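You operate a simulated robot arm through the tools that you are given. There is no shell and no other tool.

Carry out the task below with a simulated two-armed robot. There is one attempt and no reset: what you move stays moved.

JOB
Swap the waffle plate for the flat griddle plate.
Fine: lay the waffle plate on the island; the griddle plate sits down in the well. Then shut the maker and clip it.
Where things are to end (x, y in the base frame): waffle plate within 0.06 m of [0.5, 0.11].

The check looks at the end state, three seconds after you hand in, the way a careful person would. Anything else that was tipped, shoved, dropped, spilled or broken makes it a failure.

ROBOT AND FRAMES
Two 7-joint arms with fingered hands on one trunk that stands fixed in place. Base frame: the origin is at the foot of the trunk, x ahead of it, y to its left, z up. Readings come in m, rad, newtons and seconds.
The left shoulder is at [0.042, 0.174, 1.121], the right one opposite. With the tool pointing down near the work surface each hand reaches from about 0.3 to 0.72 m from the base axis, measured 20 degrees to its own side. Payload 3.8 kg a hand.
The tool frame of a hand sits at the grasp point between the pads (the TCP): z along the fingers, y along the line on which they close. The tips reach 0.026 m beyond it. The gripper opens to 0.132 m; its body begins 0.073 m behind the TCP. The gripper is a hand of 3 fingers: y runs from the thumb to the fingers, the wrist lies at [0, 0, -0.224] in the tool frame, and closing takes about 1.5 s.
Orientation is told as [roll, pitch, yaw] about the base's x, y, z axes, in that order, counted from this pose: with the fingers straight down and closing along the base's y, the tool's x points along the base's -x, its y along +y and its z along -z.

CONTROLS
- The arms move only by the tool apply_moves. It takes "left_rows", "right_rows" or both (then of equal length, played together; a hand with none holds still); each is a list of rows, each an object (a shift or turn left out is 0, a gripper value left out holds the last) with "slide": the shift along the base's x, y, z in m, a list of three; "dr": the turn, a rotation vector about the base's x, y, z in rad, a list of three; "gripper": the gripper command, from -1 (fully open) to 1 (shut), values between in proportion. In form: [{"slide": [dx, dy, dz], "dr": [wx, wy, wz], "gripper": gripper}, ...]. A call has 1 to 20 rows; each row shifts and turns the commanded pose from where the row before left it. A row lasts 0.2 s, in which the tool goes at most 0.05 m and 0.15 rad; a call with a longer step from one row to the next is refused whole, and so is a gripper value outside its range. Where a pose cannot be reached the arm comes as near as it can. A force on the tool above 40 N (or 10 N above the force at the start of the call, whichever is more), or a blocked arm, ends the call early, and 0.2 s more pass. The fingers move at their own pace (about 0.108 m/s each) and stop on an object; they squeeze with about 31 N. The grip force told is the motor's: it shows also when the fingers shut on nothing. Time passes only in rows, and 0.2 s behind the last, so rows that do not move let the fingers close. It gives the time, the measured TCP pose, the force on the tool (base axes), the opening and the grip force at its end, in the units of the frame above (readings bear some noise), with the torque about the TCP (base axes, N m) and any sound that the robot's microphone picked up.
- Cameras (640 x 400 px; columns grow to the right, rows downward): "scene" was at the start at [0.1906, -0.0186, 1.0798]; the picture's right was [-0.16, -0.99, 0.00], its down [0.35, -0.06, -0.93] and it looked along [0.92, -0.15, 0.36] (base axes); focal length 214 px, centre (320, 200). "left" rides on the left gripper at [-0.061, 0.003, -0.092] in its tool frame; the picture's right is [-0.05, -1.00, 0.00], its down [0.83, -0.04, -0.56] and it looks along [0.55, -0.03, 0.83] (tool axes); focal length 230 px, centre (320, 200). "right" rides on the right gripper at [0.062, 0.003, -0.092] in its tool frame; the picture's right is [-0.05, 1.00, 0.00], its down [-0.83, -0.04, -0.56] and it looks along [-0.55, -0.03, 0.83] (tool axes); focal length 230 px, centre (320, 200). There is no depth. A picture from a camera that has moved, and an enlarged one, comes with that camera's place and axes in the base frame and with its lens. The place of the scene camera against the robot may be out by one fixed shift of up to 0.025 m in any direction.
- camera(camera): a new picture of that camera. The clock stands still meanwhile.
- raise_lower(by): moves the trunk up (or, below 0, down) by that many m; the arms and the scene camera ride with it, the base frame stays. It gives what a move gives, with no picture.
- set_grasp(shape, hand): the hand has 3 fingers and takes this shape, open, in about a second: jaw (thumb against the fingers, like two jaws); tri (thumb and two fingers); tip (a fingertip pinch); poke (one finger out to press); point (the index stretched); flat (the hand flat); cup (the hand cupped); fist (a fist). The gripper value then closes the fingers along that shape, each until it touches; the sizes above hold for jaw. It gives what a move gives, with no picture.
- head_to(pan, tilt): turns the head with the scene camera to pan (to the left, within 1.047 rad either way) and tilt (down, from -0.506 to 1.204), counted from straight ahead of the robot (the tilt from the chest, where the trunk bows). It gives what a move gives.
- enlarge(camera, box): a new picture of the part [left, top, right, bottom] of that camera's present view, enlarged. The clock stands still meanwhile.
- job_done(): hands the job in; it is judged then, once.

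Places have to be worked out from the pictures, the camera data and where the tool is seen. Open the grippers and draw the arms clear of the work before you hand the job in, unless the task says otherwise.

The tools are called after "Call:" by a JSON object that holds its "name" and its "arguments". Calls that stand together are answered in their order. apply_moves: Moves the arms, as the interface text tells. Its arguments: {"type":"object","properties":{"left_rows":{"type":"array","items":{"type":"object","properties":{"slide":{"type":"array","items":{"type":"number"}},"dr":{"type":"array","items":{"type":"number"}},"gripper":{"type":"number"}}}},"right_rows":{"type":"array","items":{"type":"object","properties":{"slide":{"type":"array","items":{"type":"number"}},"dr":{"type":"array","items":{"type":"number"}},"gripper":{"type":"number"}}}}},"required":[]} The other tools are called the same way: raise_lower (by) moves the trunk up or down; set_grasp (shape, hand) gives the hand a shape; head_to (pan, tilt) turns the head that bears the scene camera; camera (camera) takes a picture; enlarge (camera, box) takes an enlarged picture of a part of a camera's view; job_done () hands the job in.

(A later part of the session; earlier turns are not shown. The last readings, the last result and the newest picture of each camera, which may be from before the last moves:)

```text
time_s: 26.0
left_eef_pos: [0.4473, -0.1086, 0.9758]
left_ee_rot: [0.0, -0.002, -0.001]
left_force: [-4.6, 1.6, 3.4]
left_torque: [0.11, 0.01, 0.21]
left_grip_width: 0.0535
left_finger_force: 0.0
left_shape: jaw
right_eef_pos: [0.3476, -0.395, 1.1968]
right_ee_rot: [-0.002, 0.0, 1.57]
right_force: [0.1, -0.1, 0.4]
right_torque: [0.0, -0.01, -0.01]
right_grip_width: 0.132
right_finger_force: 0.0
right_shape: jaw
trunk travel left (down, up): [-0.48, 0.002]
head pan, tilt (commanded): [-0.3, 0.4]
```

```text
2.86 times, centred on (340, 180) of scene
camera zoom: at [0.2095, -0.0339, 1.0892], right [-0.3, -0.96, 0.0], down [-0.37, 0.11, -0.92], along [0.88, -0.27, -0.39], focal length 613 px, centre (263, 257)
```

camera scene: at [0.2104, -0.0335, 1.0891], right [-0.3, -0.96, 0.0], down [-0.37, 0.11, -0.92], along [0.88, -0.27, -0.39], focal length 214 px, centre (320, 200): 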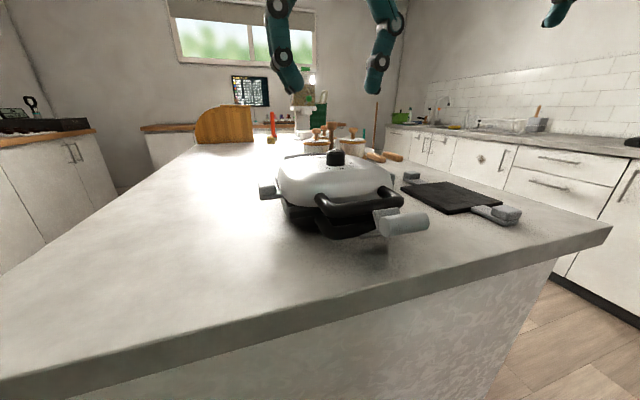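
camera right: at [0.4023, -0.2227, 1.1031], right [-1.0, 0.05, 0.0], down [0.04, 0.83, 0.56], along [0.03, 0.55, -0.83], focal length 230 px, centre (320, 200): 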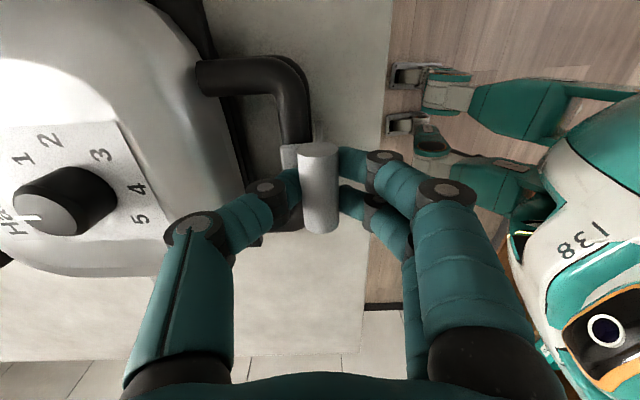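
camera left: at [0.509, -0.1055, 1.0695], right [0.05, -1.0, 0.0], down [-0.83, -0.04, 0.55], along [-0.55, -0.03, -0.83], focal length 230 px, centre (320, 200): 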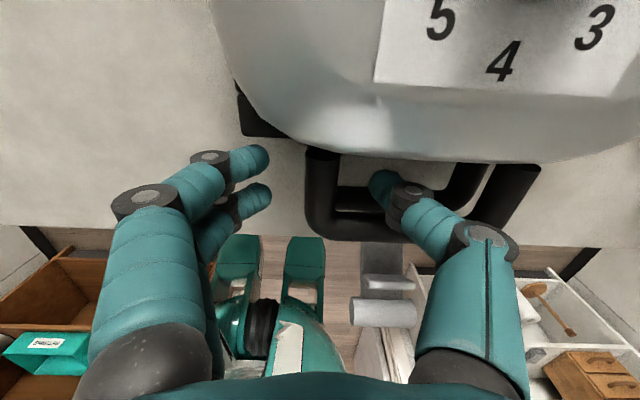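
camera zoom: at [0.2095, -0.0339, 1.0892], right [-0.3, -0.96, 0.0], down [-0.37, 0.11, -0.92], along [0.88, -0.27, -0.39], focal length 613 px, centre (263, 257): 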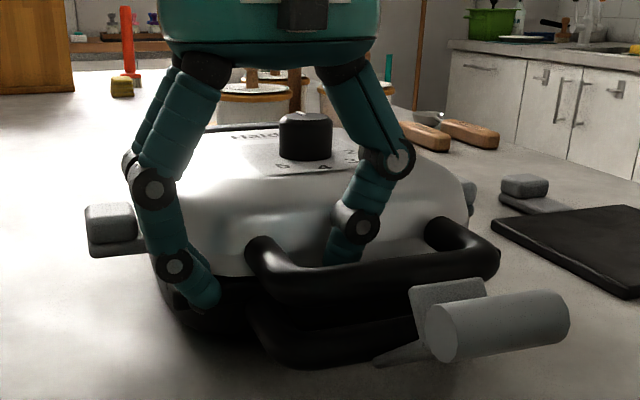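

Slight contact pushes the hand back (−4.6 N in x), so I ease 4 mm back and close on the arm.

Call:
{"name": "apply_moves", "arguments": {"left_rows": [{"slide": [-0.004, 0, 0], "gripper": 0.3}, {"gripper": 0.7}, {"gripper": 0.9}, {"gripper": 0.9}, {"gripper": 0.9}]}}

Call:
{"name": "camera", "arguments": {"camera": "left"}}

Call:
{"name": "enlarge", "arguments": {"camera": "scene", "box": [230, 110, 450, 250]}}

```text
time_s: 27.2
left_eef_pos: [0.4437, -0.1092, 0.9771]
left_ee_rot: [-0.001, -0.001, 0.002]
left_force: [0.9, -0.5, 0.6]
left_torque: [-0.01, 0.0, 0.03]
left_grip_width: 0.0105
left_finger_force: 31.1
left_shape: jaw
right_eef_pos: [0.349, -0.3963, 1.1965]
right_ee_rot: [-0.002, 0.0, 1.572]
right_force: [-0.2, 0.5, -0.9]
right_torque: [-0.02, -0.01, 0.02]
right_grip_width: 0.132
right_finger_force: 0.0
right_shape: jaw
trunk travel left (down, up): [-0.48, 0.002]
head pan, tilt (commanded): [-0.3, 0.4]
```

```text
taken
camera left: at [0.5061, -0.1056, 1.069], right [0.05, -1.0, 0.0], down [-0.83, -0.04, 0.56], along [-0.55, -0.03, -0.83], focal length 230 px, centre (320, 200)
```

left: 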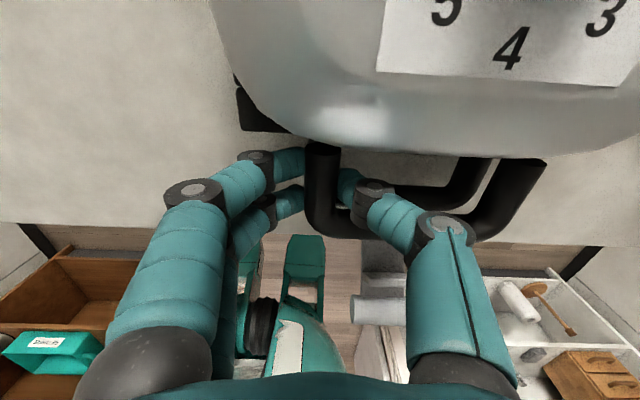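

```text
2.86 times, centred on (340, 180) of scene
camera zoom: at [0.2108, -0.0341, 1.089], right [-0.3, -0.96, 0.0], down [-0.37, 0.12, -0.92], along [0.88, -0.27, -0.39], focal length 613 px, centre (263, 257)
```

zoom: 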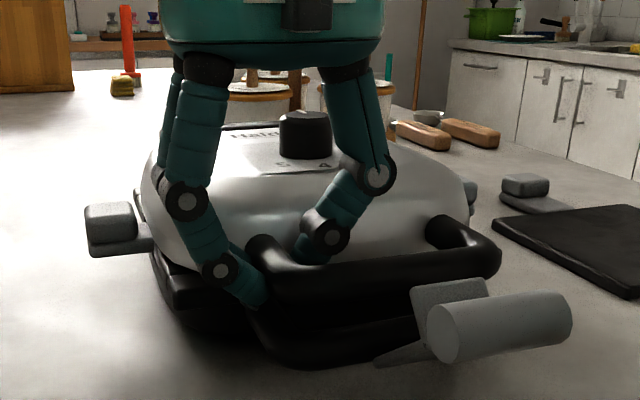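

Good pinch on the loop's left arm. I lift gently a few centimetres along an arc about the rear hinge (≈ x 0.68) and watch.

Call:
{"name": "apply_moves", "arguments": {"left_rows": [{"slide": [0.001, 0, 0.01]}, {"slide": [0.0015, 0, 0.01]}, {"slide": [0.002, 0, 0.01]}]}}

Call:
{"name": "camera", "arguments": {"camera": "scene"}}

```text
time_s: 28.0
left_eef_pos: [0.4472, -0.1093, 1.0071]
left_ee_rot: [0.0, 0.002, 0.001]
left_force: [-2.6, -0.1, 0.5]
left_torque: [-0.02, 0.29, -0.05]
left_grip_width: 0.0105
left_finger_force: 31.2
left_shape: jaw
right_eef_pos: [0.3486, -0.3966, 1.1966]
right_ee_rot: [0.001, 0.001, 1.57]
right_force: [0.5, -0.4, 0.2]
right_torque: [-0.02, 0.03, -0.01]
right_grip_width: 0.1321
right_finger_force: 0.1
right_shape: jaw
trunk travel left (down, up): [-0.48, 0.002]
head pan, tilt (commanded): [-0.3, 0.4]
```

```text
taken
camera scene: at [0.2104, -0.034, 1.0891], right [-0.3, -0.96, 0.0], down [-0.37, 0.12, -0.92], along [0.88, -0.27, -0.39], focal length 214 px, centre (320, 200)
```

scene: 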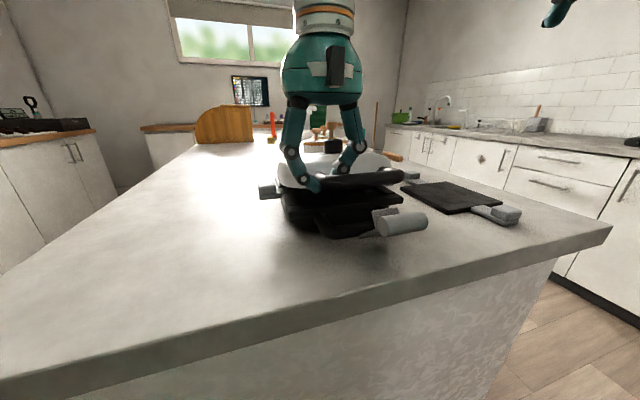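

The lid is lifting smoothly. I continue along the arc, gradually tilting the hand forward.

Call:
{"name": "apply_moves", "arguments": {"left_rows": [{"slide": [0.0031, 0, 0.0115], "dr": [0, -0.03, 0]}, {"slide": [0.0037, 0, 0.0114], "dr": [0, -0.03, 0]}, {"slide": [0.0043, 0, 0.0112], "dr": [0, -0.03, 0]}, {"slide": [0.0048, 0, 0.011], "dr": [0, -0.03, 0]}, {"slide": [0.0054, 0, 0.0107], "dr": [0, -0.03, 0]}, {"slide": [0.0059, 0, 0.0104], "dr": [0, -0.03, 0]}, {"slide": [0.0064, 0, 0.0102], "dr": [0, -0.03, 0]}, {"slide": [0.0069, 0, 0.0098], "dr": [0, -0.03, 0]}, {"slide": [0.0074, 0, 0.0094], "dr": [0, -0.03, 0]}, {"slide": [0.0079, 0, 0.009], "dr": [0, -0.03, 0]}]}}

Call:
{"name": "camera", "arguments": {"camera": "scene"}}

Call:
{"name": "camera", "arguments": {"camera": "left"}}

```text
time_s: 30.2
left_eef_pos: [0.5067, -0.1098, 1.1109]
left_ee_rot: [0.001, -0.299, 0.0]
left_force: [2.6, -1.5, -11.4]
left_torque: [-0.34, 0.74, 0.33]
left_grip_width: 0.0078
left_finger_force: 30.9
left_shape: jaw
right_eef_pos: [0.3495, -0.3969, 1.1959]
right_ee_rot: [0.002, -0.002, 1.57]
right_force: [-0.8, 0.4, -0.2]
right_torque: [0.02, -0.01, 0.01]
right_grip_width: 0.132
right_finger_force: 0.2
right_shape: jaw
trunk travel left (down, up): [-0.48, 0.002]
head pan, tilt (commanded): [-0.3, 0.4]
```

```text
taken
camera scene: at [0.2115, -0.0343, 1.0888], right [-0.3, -0.96, 0.0], down [-0.37, 0.12, -0.92], along [0.88, -0.27, -0.39], focal length 214 px, centre (320, 200)
```

scene: 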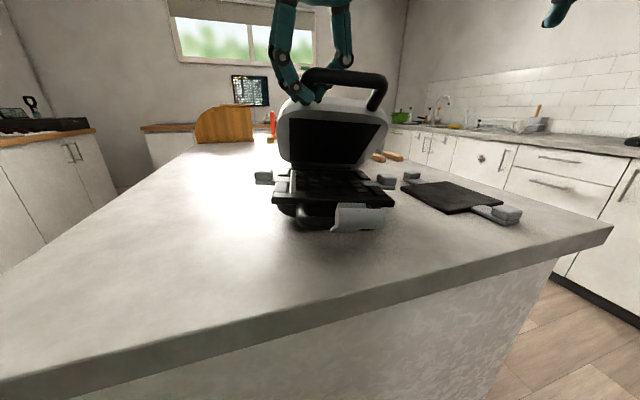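

```text
taken
camera left: at [0.5386, -0.1061, 1.2169], right [0.05, -1.0, 0.02], down [-0.96, -0.04, 0.28], along [-0.28, -0.03, -0.96], focal length 230 px, centre (320, 200)
```

left: 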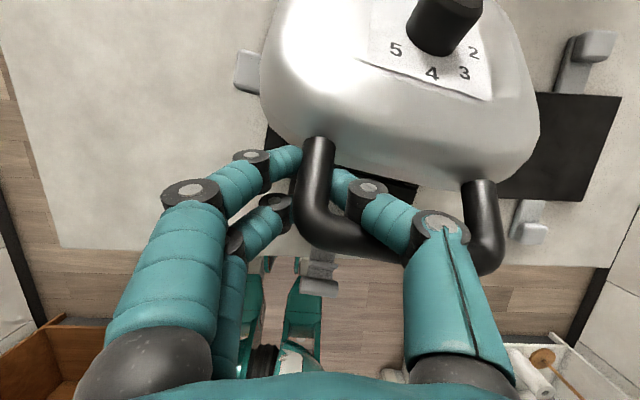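

The lid is open about 60°, but the base seems to appear slightly displaced in the picture. I enlarge to check before going on.

Call:
{"name": "enlarge", "arguments": {"camera": "scene", "box": [230, 60, 450, 250]}}

Call:
{"name": "enlarge", "arguments": {"camera": "right", "box": [0, 0, 640, 400]}}

```text
2.11 times, centred on (340, 155) of scene
camera zoom: at [0.2115, -0.0343, 1.0888], right [-0.3, -0.96, 0.0], down [-0.37, 0.12, -0.92], along [0.88, -0.27, -0.39], focal length 452 px, centre (278, 295)
```

zoom: 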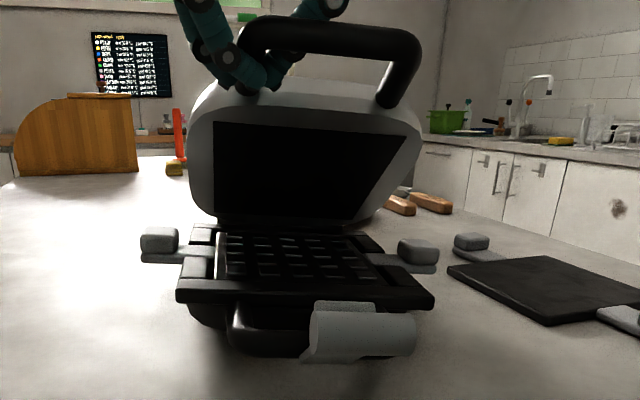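

```text
1.00 times, centred on (320, 200) of right (not enlarged: the box is as wide or as high as the picture)
camera zoom: at [0.3473, -0.4586, 1.2877], right [-1.0, 0.05, 0.0], down [0.04, 0.83, 0.56], along [0.03, 0.56, -0.83], focal length 230 px, centre (320, 200)
```

zoom: 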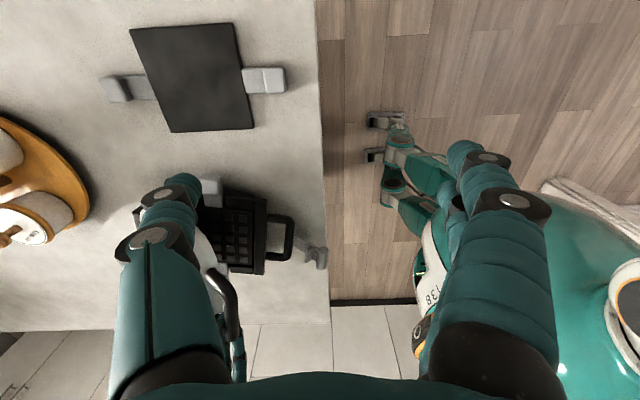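

Comparing pictures, the maker has yawed roughly 0.2 rad clockwise (left side further back); I will straighten it later. The reading shows I'm pulling outward from the hinge, so I relieve that first by easing inward.

Call:
{"name": "apply_moves", "arguments": {"left_rows": [{"slide": [0.003, 0, -0.003], "dr": [0, 0.05, 0]}, {"slide": [0.003, 0, -0.003], "dr": [0, 0.05, 0]}]}}

Call:
{"name": "enlarge", "arguments": {"camera": "scene", "box": [230, 60, 450, 250]}}

```text
time_s: 30.8
left_eef_pos: [0.5123, -0.108, 1.1053]
left_ee_rot: [0.001, -0.2, 0.003]
left_force: [-1.1, 5.0, -2.9]
left_torque: [-0.17, 0.33, 0.33]
left_grip_width: 0.0083
left_finger_force: 31.1
left_shape: jaw
right_eef_pos: [0.3492, -0.3956, 1.1957]
right_ee_rot: [0.0, 0.001, 1.57]
right_force: [0.5, 0.0, 0.1]
right_torque: [0.01, 0.01, -0.02]
right_grip_width: 0.1318
right_finger_force: 0.1
right_shape: jaw
trunk travel left (down, up): [-0.48, 0.002]
head pan, tilt (commanded): [-0.3, 0.4]
```

```text
2.11 times, centred on (340, 155) of scene
camera zoom: at [0.2111, -0.0336, 1.089], right [-0.3, -0.96, 0.0], down [-0.37, 0.11, -0.92], along [0.88, -0.27, -0.39], focal length 452 px, centre (278, 295)
```

zoom: 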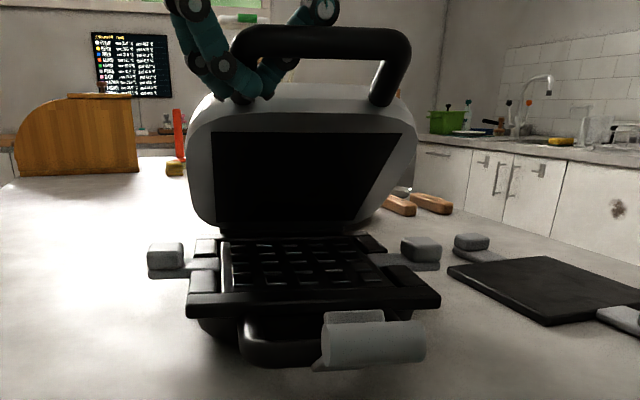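

The left side of the maker was in fact slightly lifted and has now come part-way down. I keep easing down and inward until it sits flat again.

Call:
{"name": "apply_moves", "arguments": {"left_rows": [{"slide": [0.003, 0, -0.004], "dr": [0, 0.03, 0]}, {"slide": [0.003, 0, -0.004], "dr": [0, 0.03, 0]}]}}

Call:
{"name": "enlarge", "arguments": {"camera": "scene", "box": [230, 60, 450, 250]}}

Call:
{"name": "enlarge", "arguments": {"camera": "right", "box": [80, 100, 340, 300]}}

```text
time_s: 31.4
left_eef_pos: [0.5135, -0.1088, 1.1015]
left_ee_rot: [-0.005, -0.146, -0.001]
left_force: [-10.7, 6.5, 13.7]
left_torque: [0.21, -0.01, 0.25]
left_grip_width: 0.0094
left_finger_force: 30.3
left_shape: jaw
right_eef_pos: [0.3463, -0.3946, 1.1982]
right_ee_rot: [-0.004, 0.0, 1.571]
right_force: [0.1, -0.5, 0.7]
right_torque: [-0.01, 0.0, 0.02]
right_grip_width: 0.1317
right_finger_force: 0.1
right_shape: jaw
trunk travel left (down, up): [-0.48, 0.002]
head pan, tilt (commanded): [-0.3, 0.4]
```

```text
2.11 times, centred on (340, 155) of scene
camera zoom: at [0.2084, -0.033, 1.0901], right [-0.3, -0.96, 0.0], down [-0.37, 0.11, -0.92], along [0.88, -0.27, -0.39], focal length 452 px, centre (278, 295)
```

zoom: 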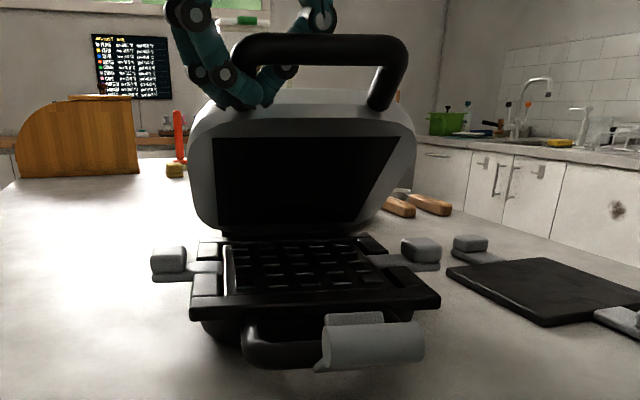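

```text
2.00 times, centred on (210, 200) of right
camera zoom: at [0.3427, -0.4571, 1.2907], right [-1.0, 0.05, 0.0], down [0.04, 0.83, 0.56], along [0.03, 0.55, -0.83], focal length 460 px, centre (540, 200)
```

zoom: 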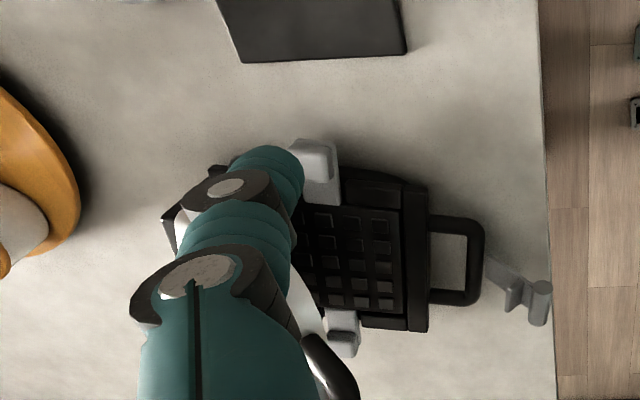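

The maker is flat again, shifted ~1–2 cm back with a small clockwise yaw. To stop the base from moving while I open the lid, I'll have the right hand pinch the lower handle; first I relieve the left hand's push and bring the right hand near.

Call:
{"name": "apply_moves", "arguments": {"left_rows": [{"slide": [-0.001, 0, 0.001]}, {"slide": [-0.001, 0, 0.001]}, {}, {}, {}, {}, {}], "right_rows": [{"slide": [0.014, 0.02, -0.02], "dr": [0.06, 0, -0.03], "gripper": 0.2}, {"slide": [0.014, 0.02, -0.02], "dr": [0.06, 0, -0.03]}, {"slide": [0.014, 0.02, -0.02], "dr": [0.06, 0, -0.03]}, {"slide": [0.014, 0.02, -0.02], "dr": [0.06, 0, -0.03]}, {"slide": [0.014, 0.02, -0.02], "dr": [0.06, 0, -0.03]}, {"slide": [0, 0.02, -0.02]}, {}]}}

Call:
{"name": "camera", "arguments": {"camera": "right"}}

Call:
{"name": "camera", "arguments": {"camera": "scene"}}

```text
time_s: 33.0
left_eef_pos: [0.5145, -0.1077, 1.0988]
left_ee_rot: [-0.001, -0.142, 0.0]
left_force: [-7.7, 4.3, 5.0]
left_torque: [0.1, -0.02, 0.14]
left_grip_width: 0.0092
left_finger_force: 30.2
left_shape: jaw
right_eef_pos: [0.4191, -0.2745, 1.077]
right_ee_rot: [0.022, -0.3, 1.416]
right_force: [0.2, 1.1, 0.1]
right_torque: [-0.05, 0.0, -0.01]
right_grip_width: 0.053
right_finger_force: 0.1
right_shape: jaw
trunk travel left (down, up): [-0.48, 0.002]
head pan, tilt (commanded): [-0.3, 0.4]
```

```text
taken
camera right: at [0.405, -0.3593, 1.1465], right [-0.98, 0.2, 0.04], down [0.15, 0.61, 0.77], along [0.13, 0.76, -0.63], focal length 230 px, centre (320, 200)
```

right: 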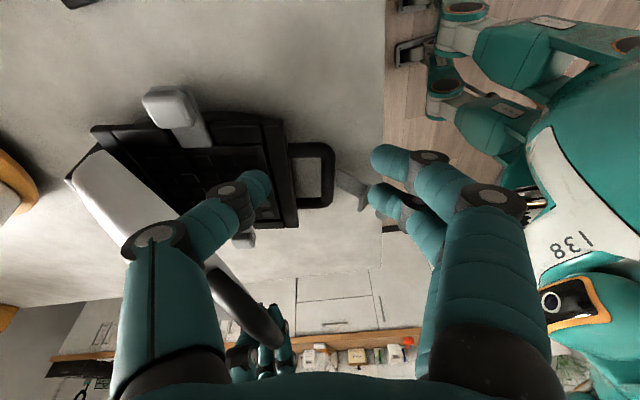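

```text
taken
camera scene: at [0.2093, -0.0333, 1.0893], right [-0.3, -0.96, 0.0], down [-0.37, 0.11, -0.92], along [0.88, -0.27, -0.39], focal length 214 px, centre (320, 200)
```

scene: 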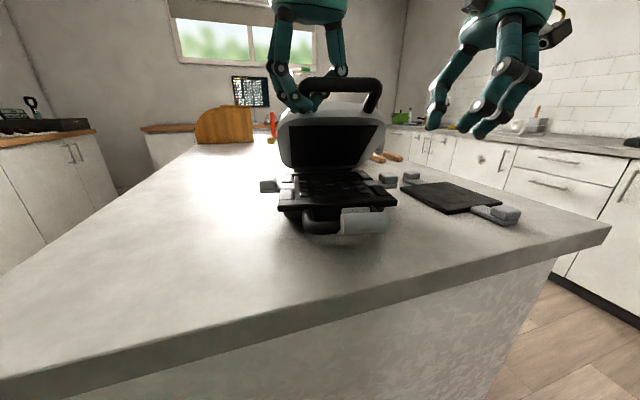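

The lower handle's bar runs from about (0.427, −0.20) to (0.44, −0.09). I line up the right hand over its right part (x≈0.425, y≈−0.19), narrow the opening and approach along the tool axis.

Call:
{"name": "apply_moves", "arguments": {"right_rows": [{"slide": [0.003, 0.025, -0.01], "gripper": 0.45}, {"slide": [0.003, 0.027, -0.012]}, {"slide": [0, 0.012, -0.03]}, {"slide": [0, 0.009, -0.028]}, {}]}}

Call:
{"name": "camera", "arguments": {"camera": "right"}}

Call:
{"name": "enlarge", "arguments": {"camera": "scene", "box": [230, 60, 450, 250]}}

```text
time_s: 34.2
left_eef_pos: [0.5132, -0.1075, 1.0989]
left_ee_rot: [-0.003, -0.141, 0.001]
left_force: [-6.1, 4.4, 3.8]
left_torque: [0.12, -0.06, 0.12]
left_grip_width: 0.0094
left_finger_force: 30.7
left_shape: jaw
right_eef_pos: [0.4238, -0.2013, 0.9966]
right_ee_rot: [0.021, -0.299, 1.415]
right_force: [-0.6, 0.1, 0.1]
right_torque: [-0.01, -0.01, -0.02]
right_grip_width: 0.0366
right_finger_force: 0.0
right_shape: jaw
trunk travel left (down, up): [-0.48, 0.002]
head pan, tilt (commanded): [-0.3, 0.4]
```

```text
taken
camera right: at [0.4102, -0.2872, 1.0664], right [-0.98, 0.2, 0.04], down [0.15, 0.61, 0.77], along [0.13, 0.76, -0.63], focal length 230 px, centre (320, 200)
```

right: 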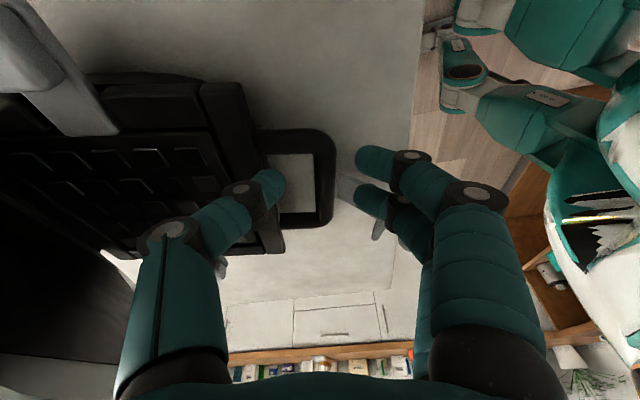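

```text
2.11 times, centred on (340, 155) of scene
camera zoom: at [0.2095, -0.0334, 1.0893], right [-0.3, -0.96, 0.0], down [-0.37, 0.11, -0.92], along [0.88, -0.27, -0.39], focal length 452 px, centre (278, 295)
```

zoom: 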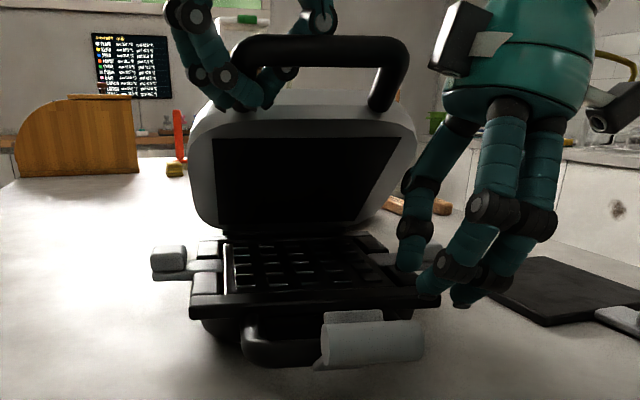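

Bar centre at y≈−0.187 is x≈0.4235, matching the TCP. I insert along the tool axis and close on the bar.

Call:
{"name": "apply_moves", "arguments": {"right_rows": [{"slide": [0, 0.005, -0.017]}, {"slide": [0, 0.005, -0.016]}, {"slide": [0, 0.004, -0.013]}, {"gripper": 0.7}, {"gripper": 0.95}, {"gripper": 0.95}, {"gripper": 0.95}]}}

Call:
{"name": "camera", "arguments": {"camera": "right"}}

Call:
{"name": "enlarge", "arguments": {"camera": "scene", "box": [230, 60, 450, 250]}}

```text
time_s: 35.1
left_eef_pos: [0.5136, -0.1073, 1.0986]
left_ee_rot: [0.0, -0.143, 0.003]
left_force: [-2.4, 2.3, 5.7]
left_torque: [0.04, -0.08, 0.1]
left_grip_width: 0.0096
left_finger_force: 30.6
left_shape: jaw
right_eef_pos: [0.4255, -0.1953, 0.9653]
right_ee_rot: [-0.012, -0.315, 1.421]
right_force: [4.6, -5.8, 16.7]
right_torque: [-0.18, -0.48, -0.14]
right_grip_width: 0.0226
right_finger_force: 0.2
right_shape: jaw
right hand out of reach, approached as far as the arm can: row 3
trunk travel left (down, up): [-0.48, 0.002]
head pan, tilt (commanded): [-0.3, 0.4]
stopped in row 4 (right hand): the force on the tool passed its limit at 43 N (the readings are from after the stop); the commanded pose is now the measured one
```

```text
taken
camera right: at [0.4088, -0.2806, 1.0339], right [-0.98, 0.2, 0.01], down [0.13, 0.61, 0.78], along [0.16, 0.77, -0.62], focal length 230 px, centre (320, 200)
```

right: 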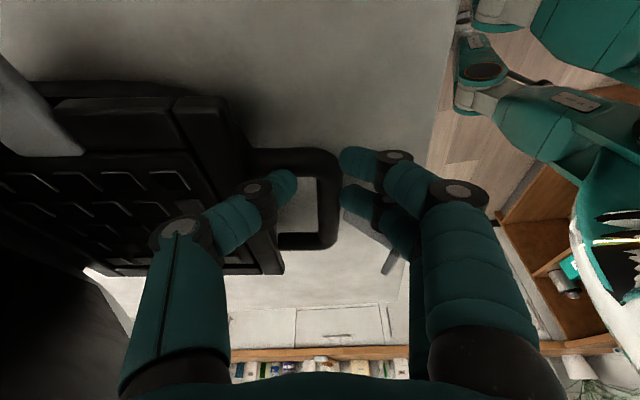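

```text
2.11 times, centred on (340, 155) of scene
camera zoom: at [0.2092, -0.0339, 1.0896], right [-0.3, -0.96, 0.0], down [-0.37, 0.11, -0.92], along [0.88, -0.27, -0.39], focal length 452 px, centre (278, 295)
```

zoom: 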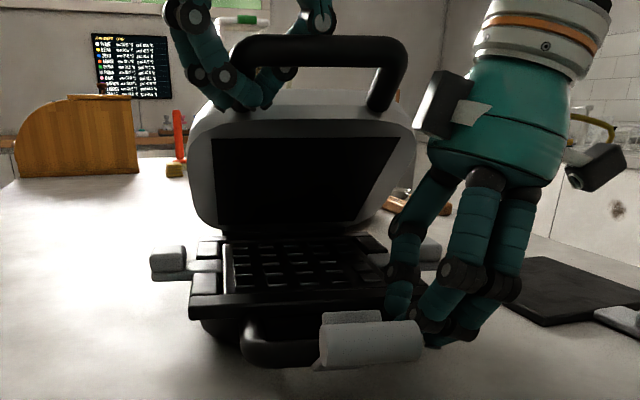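

The right arm reached its limit slightly high, so the fingers squeezed only the top of the bar. I raise a bit, reopen, reduce the tilt and go a little lower before pinching.

Call:
{"name": "apply_moves", "arguments": {"right_rows": [{"slide": [0, -0.003, 0.012], "gripper": 0.4}, {"slide": [0, 0, 0.003], "dr": [-0.08, 0, 0]}, {"slide": [0, 0.004, 0], "dr": [-0.08, 0, 0]}, {"slide": [-0.001, 0.002, -0.012]}]}}

Call:
{"name": "camera", "arguments": {"camera": "right"}}

```text
time_s: 36.1
left_eef_pos: [0.5136, -0.1079, 1.0972]
left_ee_rot: [0.0, -0.141, 0.002]
left_force: [-9.4, 4.2, 6.2]
left_torque: [0.11, 0.01, 0.13]
left_grip_width: 0.0096
left_finger_force: 31.1
left_shape: jaw
right_eef_pos: [0.411, -0.2016, 0.9724]
right_ee_rot: [-0.026, -0.153, 1.425]
right_force: [0.3, -0.1, -0.4]
right_torque: [0.01, -0.03, -0.03]
right_grip_width: 0.0392
right_finger_force: 0.0
right_shape: jaw
right hand out of reach, approached as far as the arm can: row 3, 4
trunk travel left (down, up): [-0.48, 0.002]
head pan, tilt (commanded): [-0.3, 0.4]
```

```text
taken
camera right: at [0.3951, -0.276, 1.0534], right [-0.98, 0.2, -0.02], down [0.14, 0.72, 0.68], along [0.15, 0.66, -0.74], focal length 230 px, centre (320, 200)
```

right: 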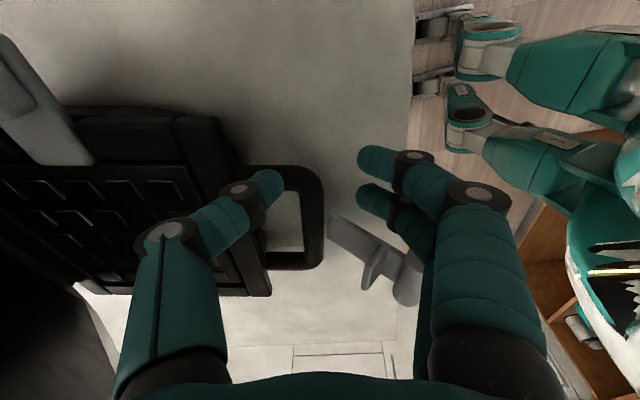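

The right arm can't go lower in that posture, so instead I'll use it as a hold-down: fingers closed, pressing lightly on top of the lower handle bar.

Call:
{"name": "apply_moves", "arguments": {"right_rows": [{"slide": [0, 0, 0.02], "gripper": 1}, {"slide": [0.006, 0.002, 0.005], "dr": [0.08, 0, 0], "gripper": 1}, {"slide": [0.006, 0.003, 0], "dr": [0.08, 0, 0]}, {"slide": [0, 0, 0]}, {"slide": [0, 0, 0]}]}}

Call:
{"name": "camera", "arguments": {"camera": "right"}}

```text
time_s: 37.3
left_eef_pos: [0.5143, -0.1089, 1.0975]
left_ee_rot: [-0.001, -0.143, 0.001]
left_force: [-6.7, 3.1, 4.7]
left_torque: [0.11, -0.02, 0.13]
left_grip_width: 0.0093
left_finger_force: 30.9
left_shape: jaw
right_eef_pos: [0.422, -0.1964, 0.9949]
right_ee_rot: [-0.001, -0.311, 1.42]
right_force: [-0.3, -0.2, -0.2]
right_torque: [-0.02, 0.0, -0.02]
right_grip_width: 0.0
right_finger_force: 31.2
right_shape: jaw
trunk travel left (down, up): [-0.48, 0.002]
head pan, tilt (commanded): [-0.3, 0.4]
```

```text
taken
camera right: at [0.4069, -0.2828, 1.0648], right [-0.98, 0.2, 0.01], down [0.14, 0.61, 0.78], along [0.15, 0.77, -0.62], focal length 230 px, centre (320, 200)
```

right: 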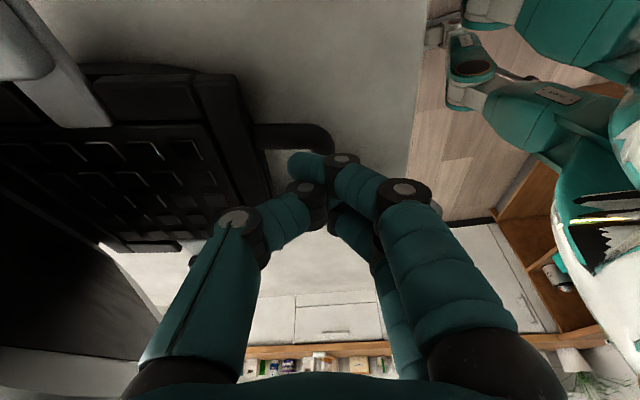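

Fingertips are over the lower handle. I descend gently to touch it.

Call:
{"name": "apply_moves", "arguments": {"right_rows": [{"slide": [0, 0.002, -0.01]}, {"slide": [0, 0.002, -0.008]}, {"slide": [0, 0.001, -0.005]}]}}

Call:
{"name": "enlarge", "arguments": {"camera": "scene", "box": [230, 60, 450, 250]}}

```text
time_s: 38.1
left_eef_pos: [0.5147, -0.1073, 1.0974]
left_ee_rot: [-0.001, -0.143, 0.002]
left_force: [-6.8, 4.0, 4.5]
left_torque: [0.08, 0.01, 0.16]
left_grip_width: 0.0095
left_finger_force: 31.5
left_shape: jaw
right_eef_pos: [0.4235, -0.1907, 0.9723]
right_ee_rot: [-0.003, -0.311, 1.419]
right_force: [-0.6, 0.8, -0.5]
right_torque: [-0.03, -0.01, 0.0]
right_grip_width: 0.0
right_finger_force: 30.8
right_shape: jaw
trunk travel left (down, up): [-0.48, 0.002]
head pan, tilt (commanded): [-0.3, 0.4]
```

```text
2.11 times, centred on (340, 155) of scene
camera zoom: at [0.2094, -0.0335, 1.0893], right [-0.3, -0.96, 0.0], down [-0.37, 0.11, -0.92], along [0.88, -0.27, -0.39], focal length 452 px, centre (278, 295)
```

zoom: 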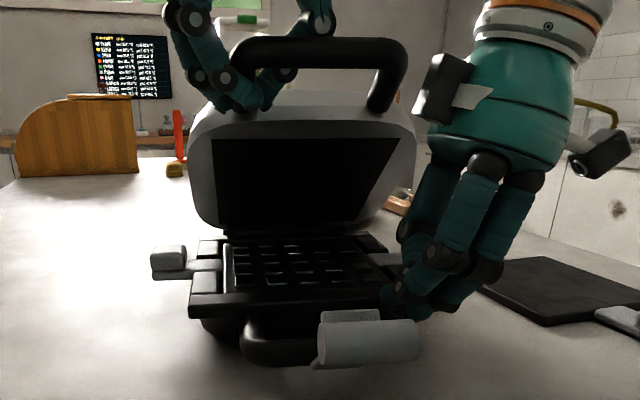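

No contact yet; I continue down a little.

Call:
{"name": "apply_moves", "arguments": {"right_rows": [{"slide": [0, 0.001, -0.004]}, {"slide": [0, 0.001, -0.004]}, {"slide": [0, 0.001, -0.004]}]}}

```text
time_s: 38.9
left_eef_pos: [0.5141, -0.1084, 1.0991]
left_ee_rot: [0.0, -0.143, 0.002]
left_force: [-6.4, 3.8, 4.2]
left_torque: [0.09, -0.03, 0.14]
left_grip_width: 0.0096
left_finger_force: 31.6
left_shape: jaw
right_eef_pos: [0.4216, -0.1889, 0.9617]
right_ee_rot: [-0.002, -0.31, 1.418]
right_force: [0.0, -0.2, 1.5]
right_torque: [0.02, 0.0, -0.04]
right_grip_width: 0.0002
right_finger_force: 31.0
right_shape: jaw
trunk travel left (down, up): [-0.48, 0.002]
head pan, tilt (commanded): [-0.3, 0.4]
```

Light contact now; I press a few millimetres more for a hold-down force.

Call:
{"name": "apply_moves", "arguments": {"right_rows": [{"slide": [0, 0, -0.004]}, {"slide": [0, 0, -0.004]}, {}]}}

Call:
{"name": "camera", "arguments": {"camera": "right"}}

```text
time_s: 39.7
left_eef_pos: [0.514, -0.1078, 1.0978]
left_ee_rot: [-0.001, -0.144, 0.001]
left_force: [-4.4, 4.5, 2.5]
left_torque: [0.05, -0.04, 0.11]
left_grip_width: 0.0093
left_finger_force: 31.3
left_shape: jaw
right_eef_pos: [0.421, -0.193, 0.9547]
right_ee_rot: [-0.002, -0.312, 1.418]
right_force: [-1.6, -5.0, 5.9]
right_torque: [-0.07, -0.07, -0.04]
right_grip_width: 0.0
right_finger_force: 31.3
right_shape: jaw
right hand out of reach, approached as far as the arm can: row 1
trunk travel left (down, up): [-0.48, 0.002]
head pan, tilt (commanded): [-0.3, 0.4]
```

```text
taken
camera right: at [0.4039, -0.279, 1.0248], right [-0.98, 0.2, 0.01], down [0.14, 0.61, 0.78], along [0.15, 0.77, -0.62], focal length 230 px, centre (320, 200)
```

right: 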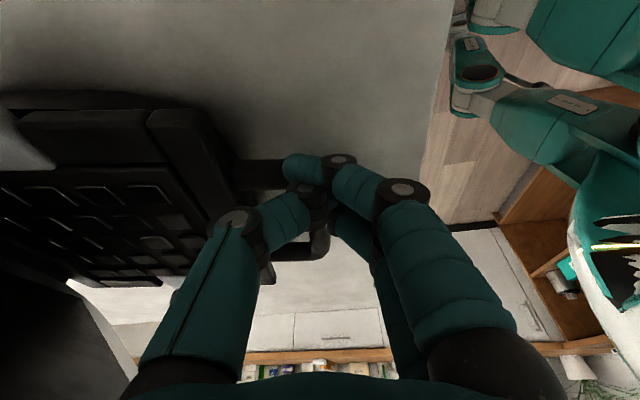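

The right fingers hold the lower bar with ~6 N. Evidence says the lid's hinge friction holds it, so I loosen the left pinch slightly, tilt the hand forward, and re-grip to then rotate with the lid.

Call:
{"name": "apply_moves", "arguments": {"left_rows": [{"gripper": 0.55}, {"gripper": 0.55}, {"dr": [0, -0.1, 0]}, {"dr": [0, -0.1, 0]}, {"dr": [0, -0.1, 0]}]}}

Call:
{"name": "enlarge", "arguments": {"camera": "scene", "box": [230, 40, 450, 230]}}

Call:
{"name": "camera", "arguments": {"camera": "left"}}

```text
time_s: 40.9
left_eef_pos: [0.5149, -0.1099, 1.0996]
left_ee_rot: [-0.001, -0.444, 0.003]
left_force: [-6.8, -0.5, 2.4]
left_torque: [-0.06, 0.16, -0.09]
left_grip_width: 0.0294
left_finger_force: 0.0
left_shape: jaw
right_eef_pos: [0.4215, -0.1929, 0.9555]
right_ee_rot: [-0.001, -0.311, 1.419]
right_force: [0.2, -2.1, 6.5]
right_torque: [-0.03, -0.08, -0.03]
right_grip_width: 0.0002
right_finger_force: 31.5
right_shape: jaw
trunk travel left (down, up): [-0.48, 0.002]
head pan, tilt (commanded): [-0.3, 0.4]
```

```text
2.11 times, centred on (340, 135) of scene
camera zoom: at [0.2091, -0.0339, 1.0894], right [-0.3, -0.96, 0.0], down [-0.37, 0.11, -0.92], along [0.88, -0.27, -0.39], focal length 452 px, centre (278, 337)
```

zoom: 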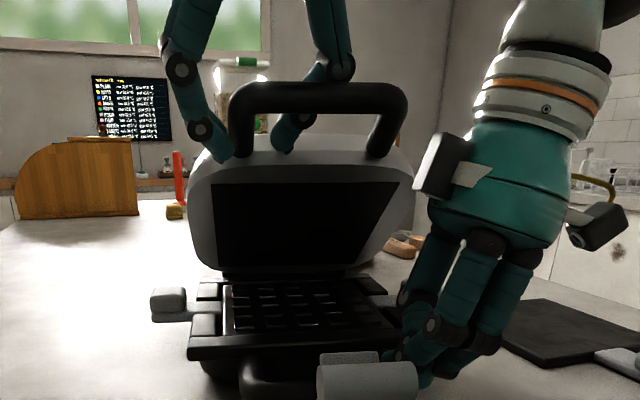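

```text
taken
camera left: at [0.5296, -0.1058, 1.2083], right [0.05, -1.0, 0.02], down [-0.99, -0.04, 0.14], along [-0.14, -0.03, -0.99], focal length 230 px, centre (320, 200)
```

left: 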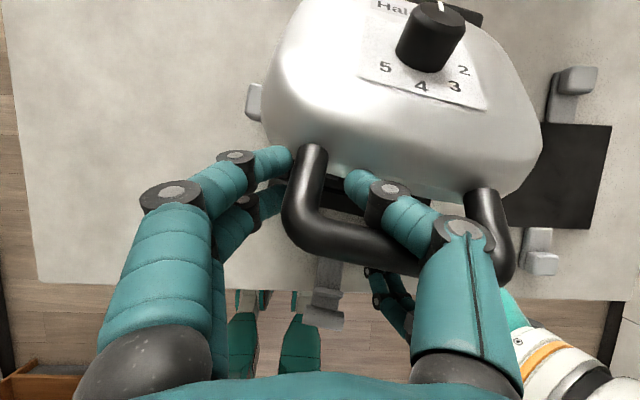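

The lid stays by itself, so I can re-grip freely. I align the left hand's yaw with the maker (≈ −0.15), re-grip, and open along the hinge arc while turning the hand with the lid; first a short piece.

Call:
{"name": "apply_moves", "arguments": {"left_rows": [{"slide": [-0.002, 0, 0], "dr": [0, 0, -0.14]}, {"gripper": 0.95}, {"gripper": 0.95}, {"gripper": 0.95}, {"slide": [0.0076, -0.0013, 0.0092], "dr": [0.01, 0.059, 0]}, {"slide": [0.008, -0.0014, 0.0088], "dr": [0.01, 0.059, 0]}]}}

Call:
{"name": "enlarge", "arguments": {"camera": "scene", "box": [230, 40, 450, 230]}}

```text
time_s: 42.3
left_eef_pos: [0.5296, -0.1115, 1.1144]
left_ee_rot: [0.004, -0.322, -0.138]
left_force: [6.7, 6.3, -0.8]
left_torque: [0.19, -0.18, 0.1]
left_grip_width: 0.0131
left_finger_force: 31.0
left_shape: jaw
right_eef_pos: [0.4204, -0.1923, 0.9541]
right_ee_rot: [0.0, -0.311, 1.419]
right_force: [-7.4, -5.8, 16.4]
right_torque: [-0.11, -0.08, -0.1]
right_grip_width: 0.0
right_finger_force: 30.6
right_shape: jaw
trunk travel left (down, up): [-0.48, 0.002]
head pan, tilt (commanded): [-0.3, 0.4]
```

```text
2.11 times, centred on (340, 135) of scene
camera zoom: at [0.2104, -0.0336, 1.0889], right [-0.3, -0.96, 0.0], down [-0.37, 0.11, -0.92], along [0.88, -0.27, -0.39], focal length 452 px, centre (278, 337)
```

zoom: 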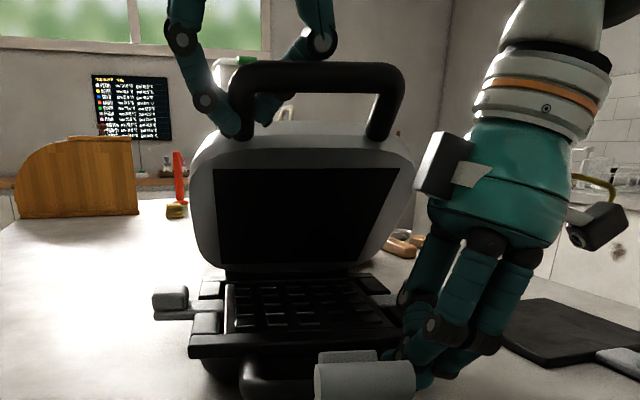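

The lid is opening and the base stays flat. I continue along the arc.

Call:
{"name": "apply_moves", "arguments": {"left_rows": [{"slide": [0.0084, -0.0014, 0.0083], "dr": [0.01, 0.059, 0]}, {"slide": [0.0088, -0.0015, 0.0079], "dr": [0.01, 0.059, 0]}, {"slide": [0.0092, -0.0016, 0.0074], "dr": [0.01, 0.059, 0]}, {"slide": [0.0095, -0.0016, 0.007], "dr": [0.01, 0.059, 0]}]}}

Call:
{"name": "enlarge", "arguments": {"camera": "scene", "box": [230, 40, 450, 230]}}

```text
time_s: 43.3
left_eef_pos: [0.5388, -0.1033, 1.1379]
left_ee_rot: [0.008, -0.081, -0.143]
left_force: [6.3, -2.2, -11.9]
left_torque: [0.04, -0.36, 0.34]
left_grip_width: 0.0116
left_finger_force: 31.0
left_shape: jaw
left hand out of reach, approached as far as the arm can: row 3, 4
right_eef_pos: [0.421, -0.193, 0.955]
right_ee_rot: [0.0, -0.305, 1.418]
right_force: [-7.6, -3.4, 11.1]
right_torque: [-0.02, 0.04, -0.03]
right_grip_width: 0.0
right_finger_force: 30.8
right_shape: jaw
trunk travel left (down, up): [-0.48, 0.002]
head pan, tilt (commanded): [-0.3, 0.4]
```

```text
2.11 times, centred on (340, 135) of scene
camera zoom: at [0.2107, -0.0339, 1.0889], right [-0.3, -0.96, 0.0], down [-0.37, 0.11, -0.92], along [0.88, -0.27, -0.39], focal length 452 px, centre (278, 337)
```

zoom: 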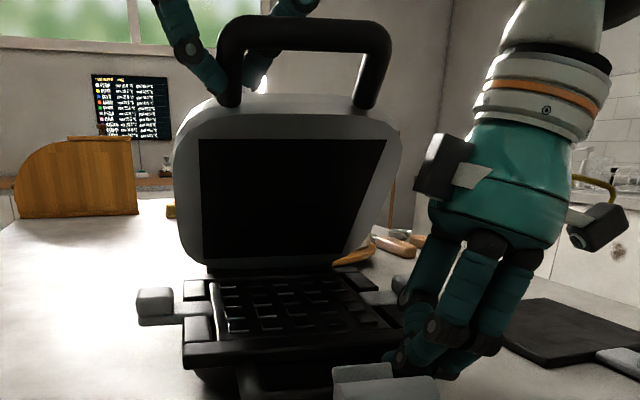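

The left arm reached its limit with the hand nearly vertical. I release, back off, and look at the lid before pushing it the rest of the way with a forward-tilted hand.

Call:
{"name": "apply_moves", "arguments": {"left_rows": [{"gripper": 0.4}, {"gripper": 0.2}, {"slide": [0, 0, 0.015], "gripper": 0.2}, {"slide": [-0.005, 0, 0.03]}, {"slide": [-0.03, 0, 0.02]}, {"slide": [-0.04, 0, 0.01]}]}}

Call:
{"name": "camera", "arguments": {"camera": "scene"}}

Call:
{"name": "camera", "arguments": {"camera": "left"}}

```text
time_s: 44.7
left_eef_pos: [0.4599, -0.1002, 1.2122]
left_ee_rot: [0.011, -0.085, -0.138]
left_force: [0.3, 0.4, -0.2]
left_torque: [0.01, 0.02, 0.01]
left_grip_width: 0.0523
left_finger_force: 0.0
left_shape: jaw
left hand out of reach, approached as far as the arm can: row 4
right_eef_pos: [0.4203, -0.1918, 0.9561]
right_ee_rot: [-0.002, -0.31, 1.419]
right_force: [-1.5, -4.3, 7.1]
right_torque: [-0.08, -0.06, -0.07]
right_grip_width: 0.0
right_finger_force: 30.5
right_shape: jaw
trunk travel left (down, up): [-0.48, 0.002]
head pan, tilt (commanded): [-0.3, 0.4]
```

```text
taken
camera scene: at [0.2101, -0.0338, 1.0892], right [-0.3, -0.96, 0.0], down [-0.37, 0.11, -0.92], along [0.88, -0.27, -0.39], focal length 214 px, centre (320, 200)
```

scene: 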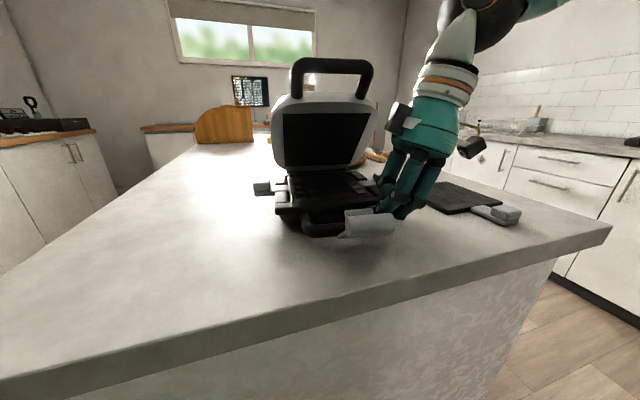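

```text
taken
camera left: at [0.5142, -0.1053, 1.31], right [-0.09, -1.0, -0.01], down [-0.87, 0.07, 0.48], along [-0.48, 0.05, -0.88], focal length 230 px, centre (320, 200)
```

left: 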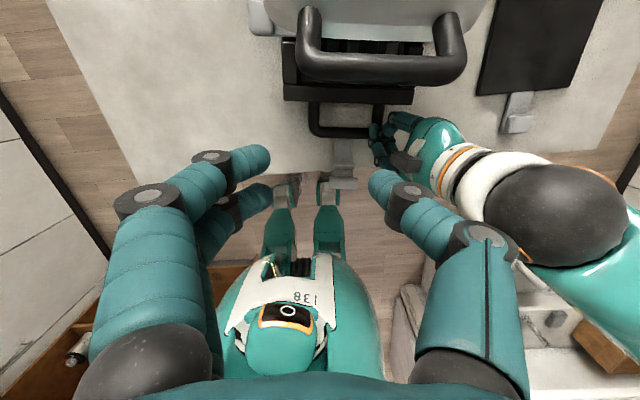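

The lid holds at ~42°, bar at ≈ (0.512, −0.14, 1.13). I keep the right hand as hold-down, close the left fingers and tilt the left hand well forward in front of the bar to push it up and back.

Call:
{"name": "apply_moves", "arguments": {"left_rows": [{"slide": [-0.01, 0, 0], "dr": [0, -0.14, 0], "gripper": 1}, {"slide": [-0.01, 0, 0], "dr": [0, -0.14, 0]}, {"slide": [-0.01, -0.005, -0.01], "dr": [0, -0.14, 0]}, {"slide": [0, -0.005, -0.02], "dr": [0, -0.14, 0]}, {"slide": [0, -0.005, -0.02], "dr": [0, -0.14, 0]}, {"slide": [0, -0.005, -0.02], "dr": [0, -0.14, 0]}]}}

Call:
{"name": "camera", "arguments": {"camera": "scene"}}

Call:
{"name": "camera", "arguments": {"camera": "left"}}

```text
time_s: 46.1
left_eef_pos: [0.4314, -0.1197, 1.1423]
left_ee_rot: [0.181, -0.914, -0.229]
left_force: [-0.2, 0.5, -0.3]
left_torque: [-0.01, -0.01, 0.01]
left_grip_width: 0.0
left_finger_force: 30.6
left_shape: jaw
right_eef_pos: [0.4208, -0.1928, 0.9558]
right_ee_rot: [-0.001, -0.311, 1.419]
right_force: [-0.8, -2.1, 7.1]
right_torque: [-0.03, -0.07, -0.04]
right_grip_width: 0.0001
right_finger_force: 31.0
right_shape: jaw
trunk travel left (down, up): [-0.48, 0.002]
head pan, tilt (commanded): [-0.3, 0.4]
```

```text
taken
camera scene: at [0.21, -0.0342, 1.0891], right [-0.3, -0.96, 0.0], down [-0.37, 0.12, -0.92], along [0.88, -0.27, -0.39], focal length 214 px, centre (320, 200)
```

scene: 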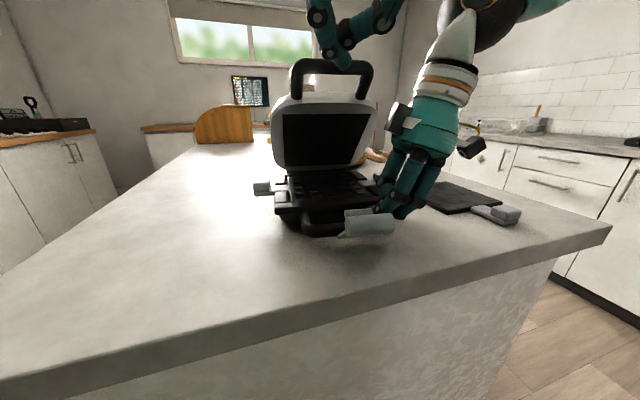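

```text
taken
camera left: at [0.395, -0.1255, 1.2467], right [-0.05, -1.0, -0.07], down [-0.94, 0.07, -0.33], along [0.33, 0.05, -0.94], focal length 230 px, centre (320, 200)
```

left: 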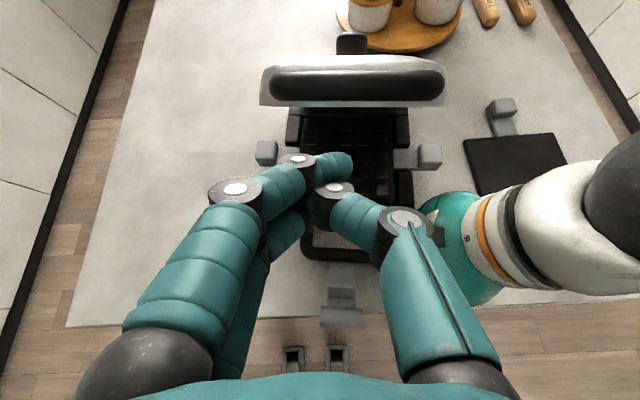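

Bar ≈ (0.512, −0.146, 1.13) confirmed; the plate knobs show the maker at (0.563, −0.149) with yaw ≈ −0.12. I lower the left fingertips below the bar level, move forward beneath it, then push up and back.

Call:
{"name": "apply_moves", "arguments": {"left_rows": [{"slide": [0, -0.01, -0.025]}, {"slide": [0, -0.01, -0.025]}, {"slide": [0.025, 0, 0]}, {"slide": [0.02, 0, 0]}, {"slide": [0.01, 0, 0.005]}, {"slide": [0.005, 0, 0.005]}]}}

Call:
{"name": "enlarge", "arguments": {"camera": "scene", "box": [230, 20, 450, 220]}}

Call:
{"name": "camera", "arguments": {"camera": "left"}}

```text
time_s: 47.5
left_eef_pos: [0.4891, -0.1408, 1.1032]
left_ee_rot: [0.181, -0.911, -0.231]
left_force: [1.0, 0.2, 0.5]
left_torque: [0.05, 0.03, 0.02]
left_grip_width: 0.0
left_finger_force: 31.4
left_shape: jaw
right_eef_pos: [0.4207, -0.193, 0.9549]
right_ee_rot: [-0.002, -0.311, 1.419]
right_force: [-0.2, -2.0, 7.7]
right_torque: [0.0, -0.12, -0.02]
right_grip_width: 0.0001
right_finger_force: 31.4
right_shape: jaw
trunk travel left (down, up): [-0.48, 0.002]
head pan, tilt (commanded): [-0.3, 0.4]
```

```text
2.00 times, centred on (340, 120) of scene
camera zoom: at [0.2101, -0.034, 1.0892], right [-0.3, -0.96, 0.0], down [-0.37, 0.12, -0.92], along [0.88, -0.27, -0.39], focal length 429 px, centre (280, 360)
```

zoom: 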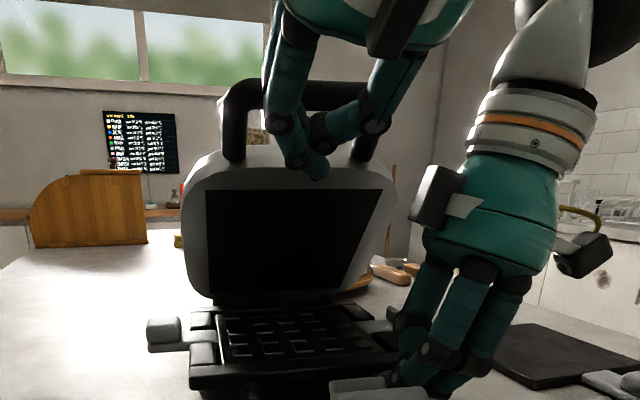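

```text
taken
camera left: at [0.4537, -0.1451, 1.2078], right [-0.05, -1.0, -0.07], down [-0.94, 0.07, -0.33], along [0.33, 0.05, -0.94], focal length 230 px, centre (320, 200)
```

left: 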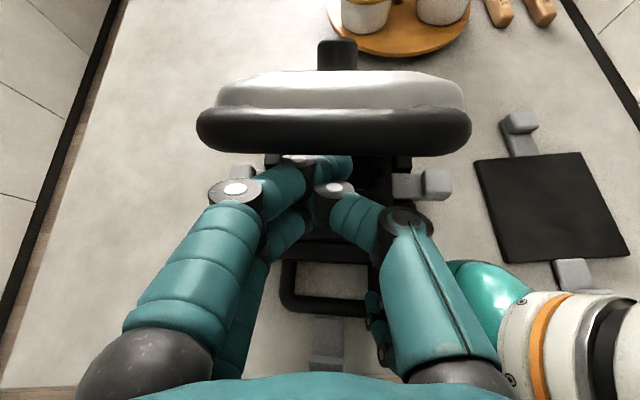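

The fingertips sit below the bar in front of the lid rim. I push gently forward and up and watch the forces.

Call:
{"name": "apply_moves", "arguments": {"left_rows": [{"slide": [0.008, -0.001, 0.006]}, {"slide": [0.008, -0.001, 0.006]}, {"slide": [0.008, -0.001, 0.006]}, {"slide": [0.008, -0.001, 0.006]}]}}

Call:
{"name": "enlarge", "arguments": {"camera": "scene", "box": [230, 20, 450, 220]}}

Call:
{"name": "camera", "arguments": {"camera": "left"}}

```text
time_s: 48.5
left_eef_pos: [0.5211, -0.1427, 1.1268]
left_ee_rot: [0.182, -0.911, -0.231]
left_force: [-1.8, -0.1, -1.3]
left_torque: [-0.02, -0.02, 0.02]
left_grip_width: 0.0
left_finger_force: 31.1
left_shape: jaw
right_eef_pos: [0.4203, -0.1932, 0.9539]
right_ee_rot: [0.0, -0.312, 1.42]
right_force: [0.4, -0.9, 5.8]
right_torque: [-0.04, -0.1, -0.06]
right_grip_width: 0.0
right_finger_force: 30.6
right_shape: jaw
trunk travel left (down, up): [-0.48, 0.002]
head pan, tilt (commanded): [-0.3, 0.4]
```

```text
2.00 times, centred on (340, 120) of scene
camera zoom: at [0.21, -0.034, 1.0892], right [-0.3, -0.96, 0.0], down [-0.37, 0.12, -0.92], along [0.88, -0.27, -0.39], focal length 429 px, centre (280, 360)
```

zoom: 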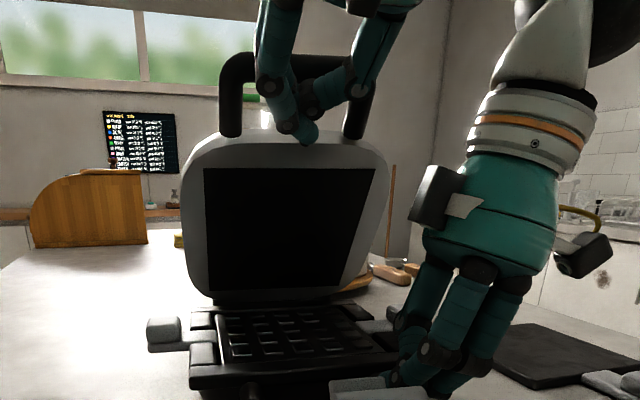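

```text
taken
camera left: at [0.4851, -0.1488, 1.2314], right [-0.05, -1.0, -0.07], down [-0.94, 0.07, -0.33], along [0.33, 0.05, -0.94], focal length 230 px, centre (320, 200)
```

left: 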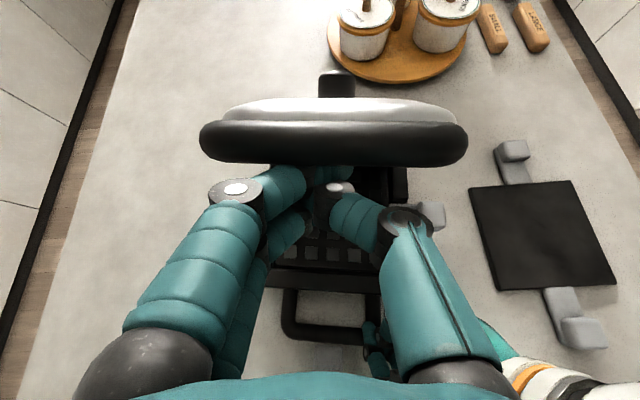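

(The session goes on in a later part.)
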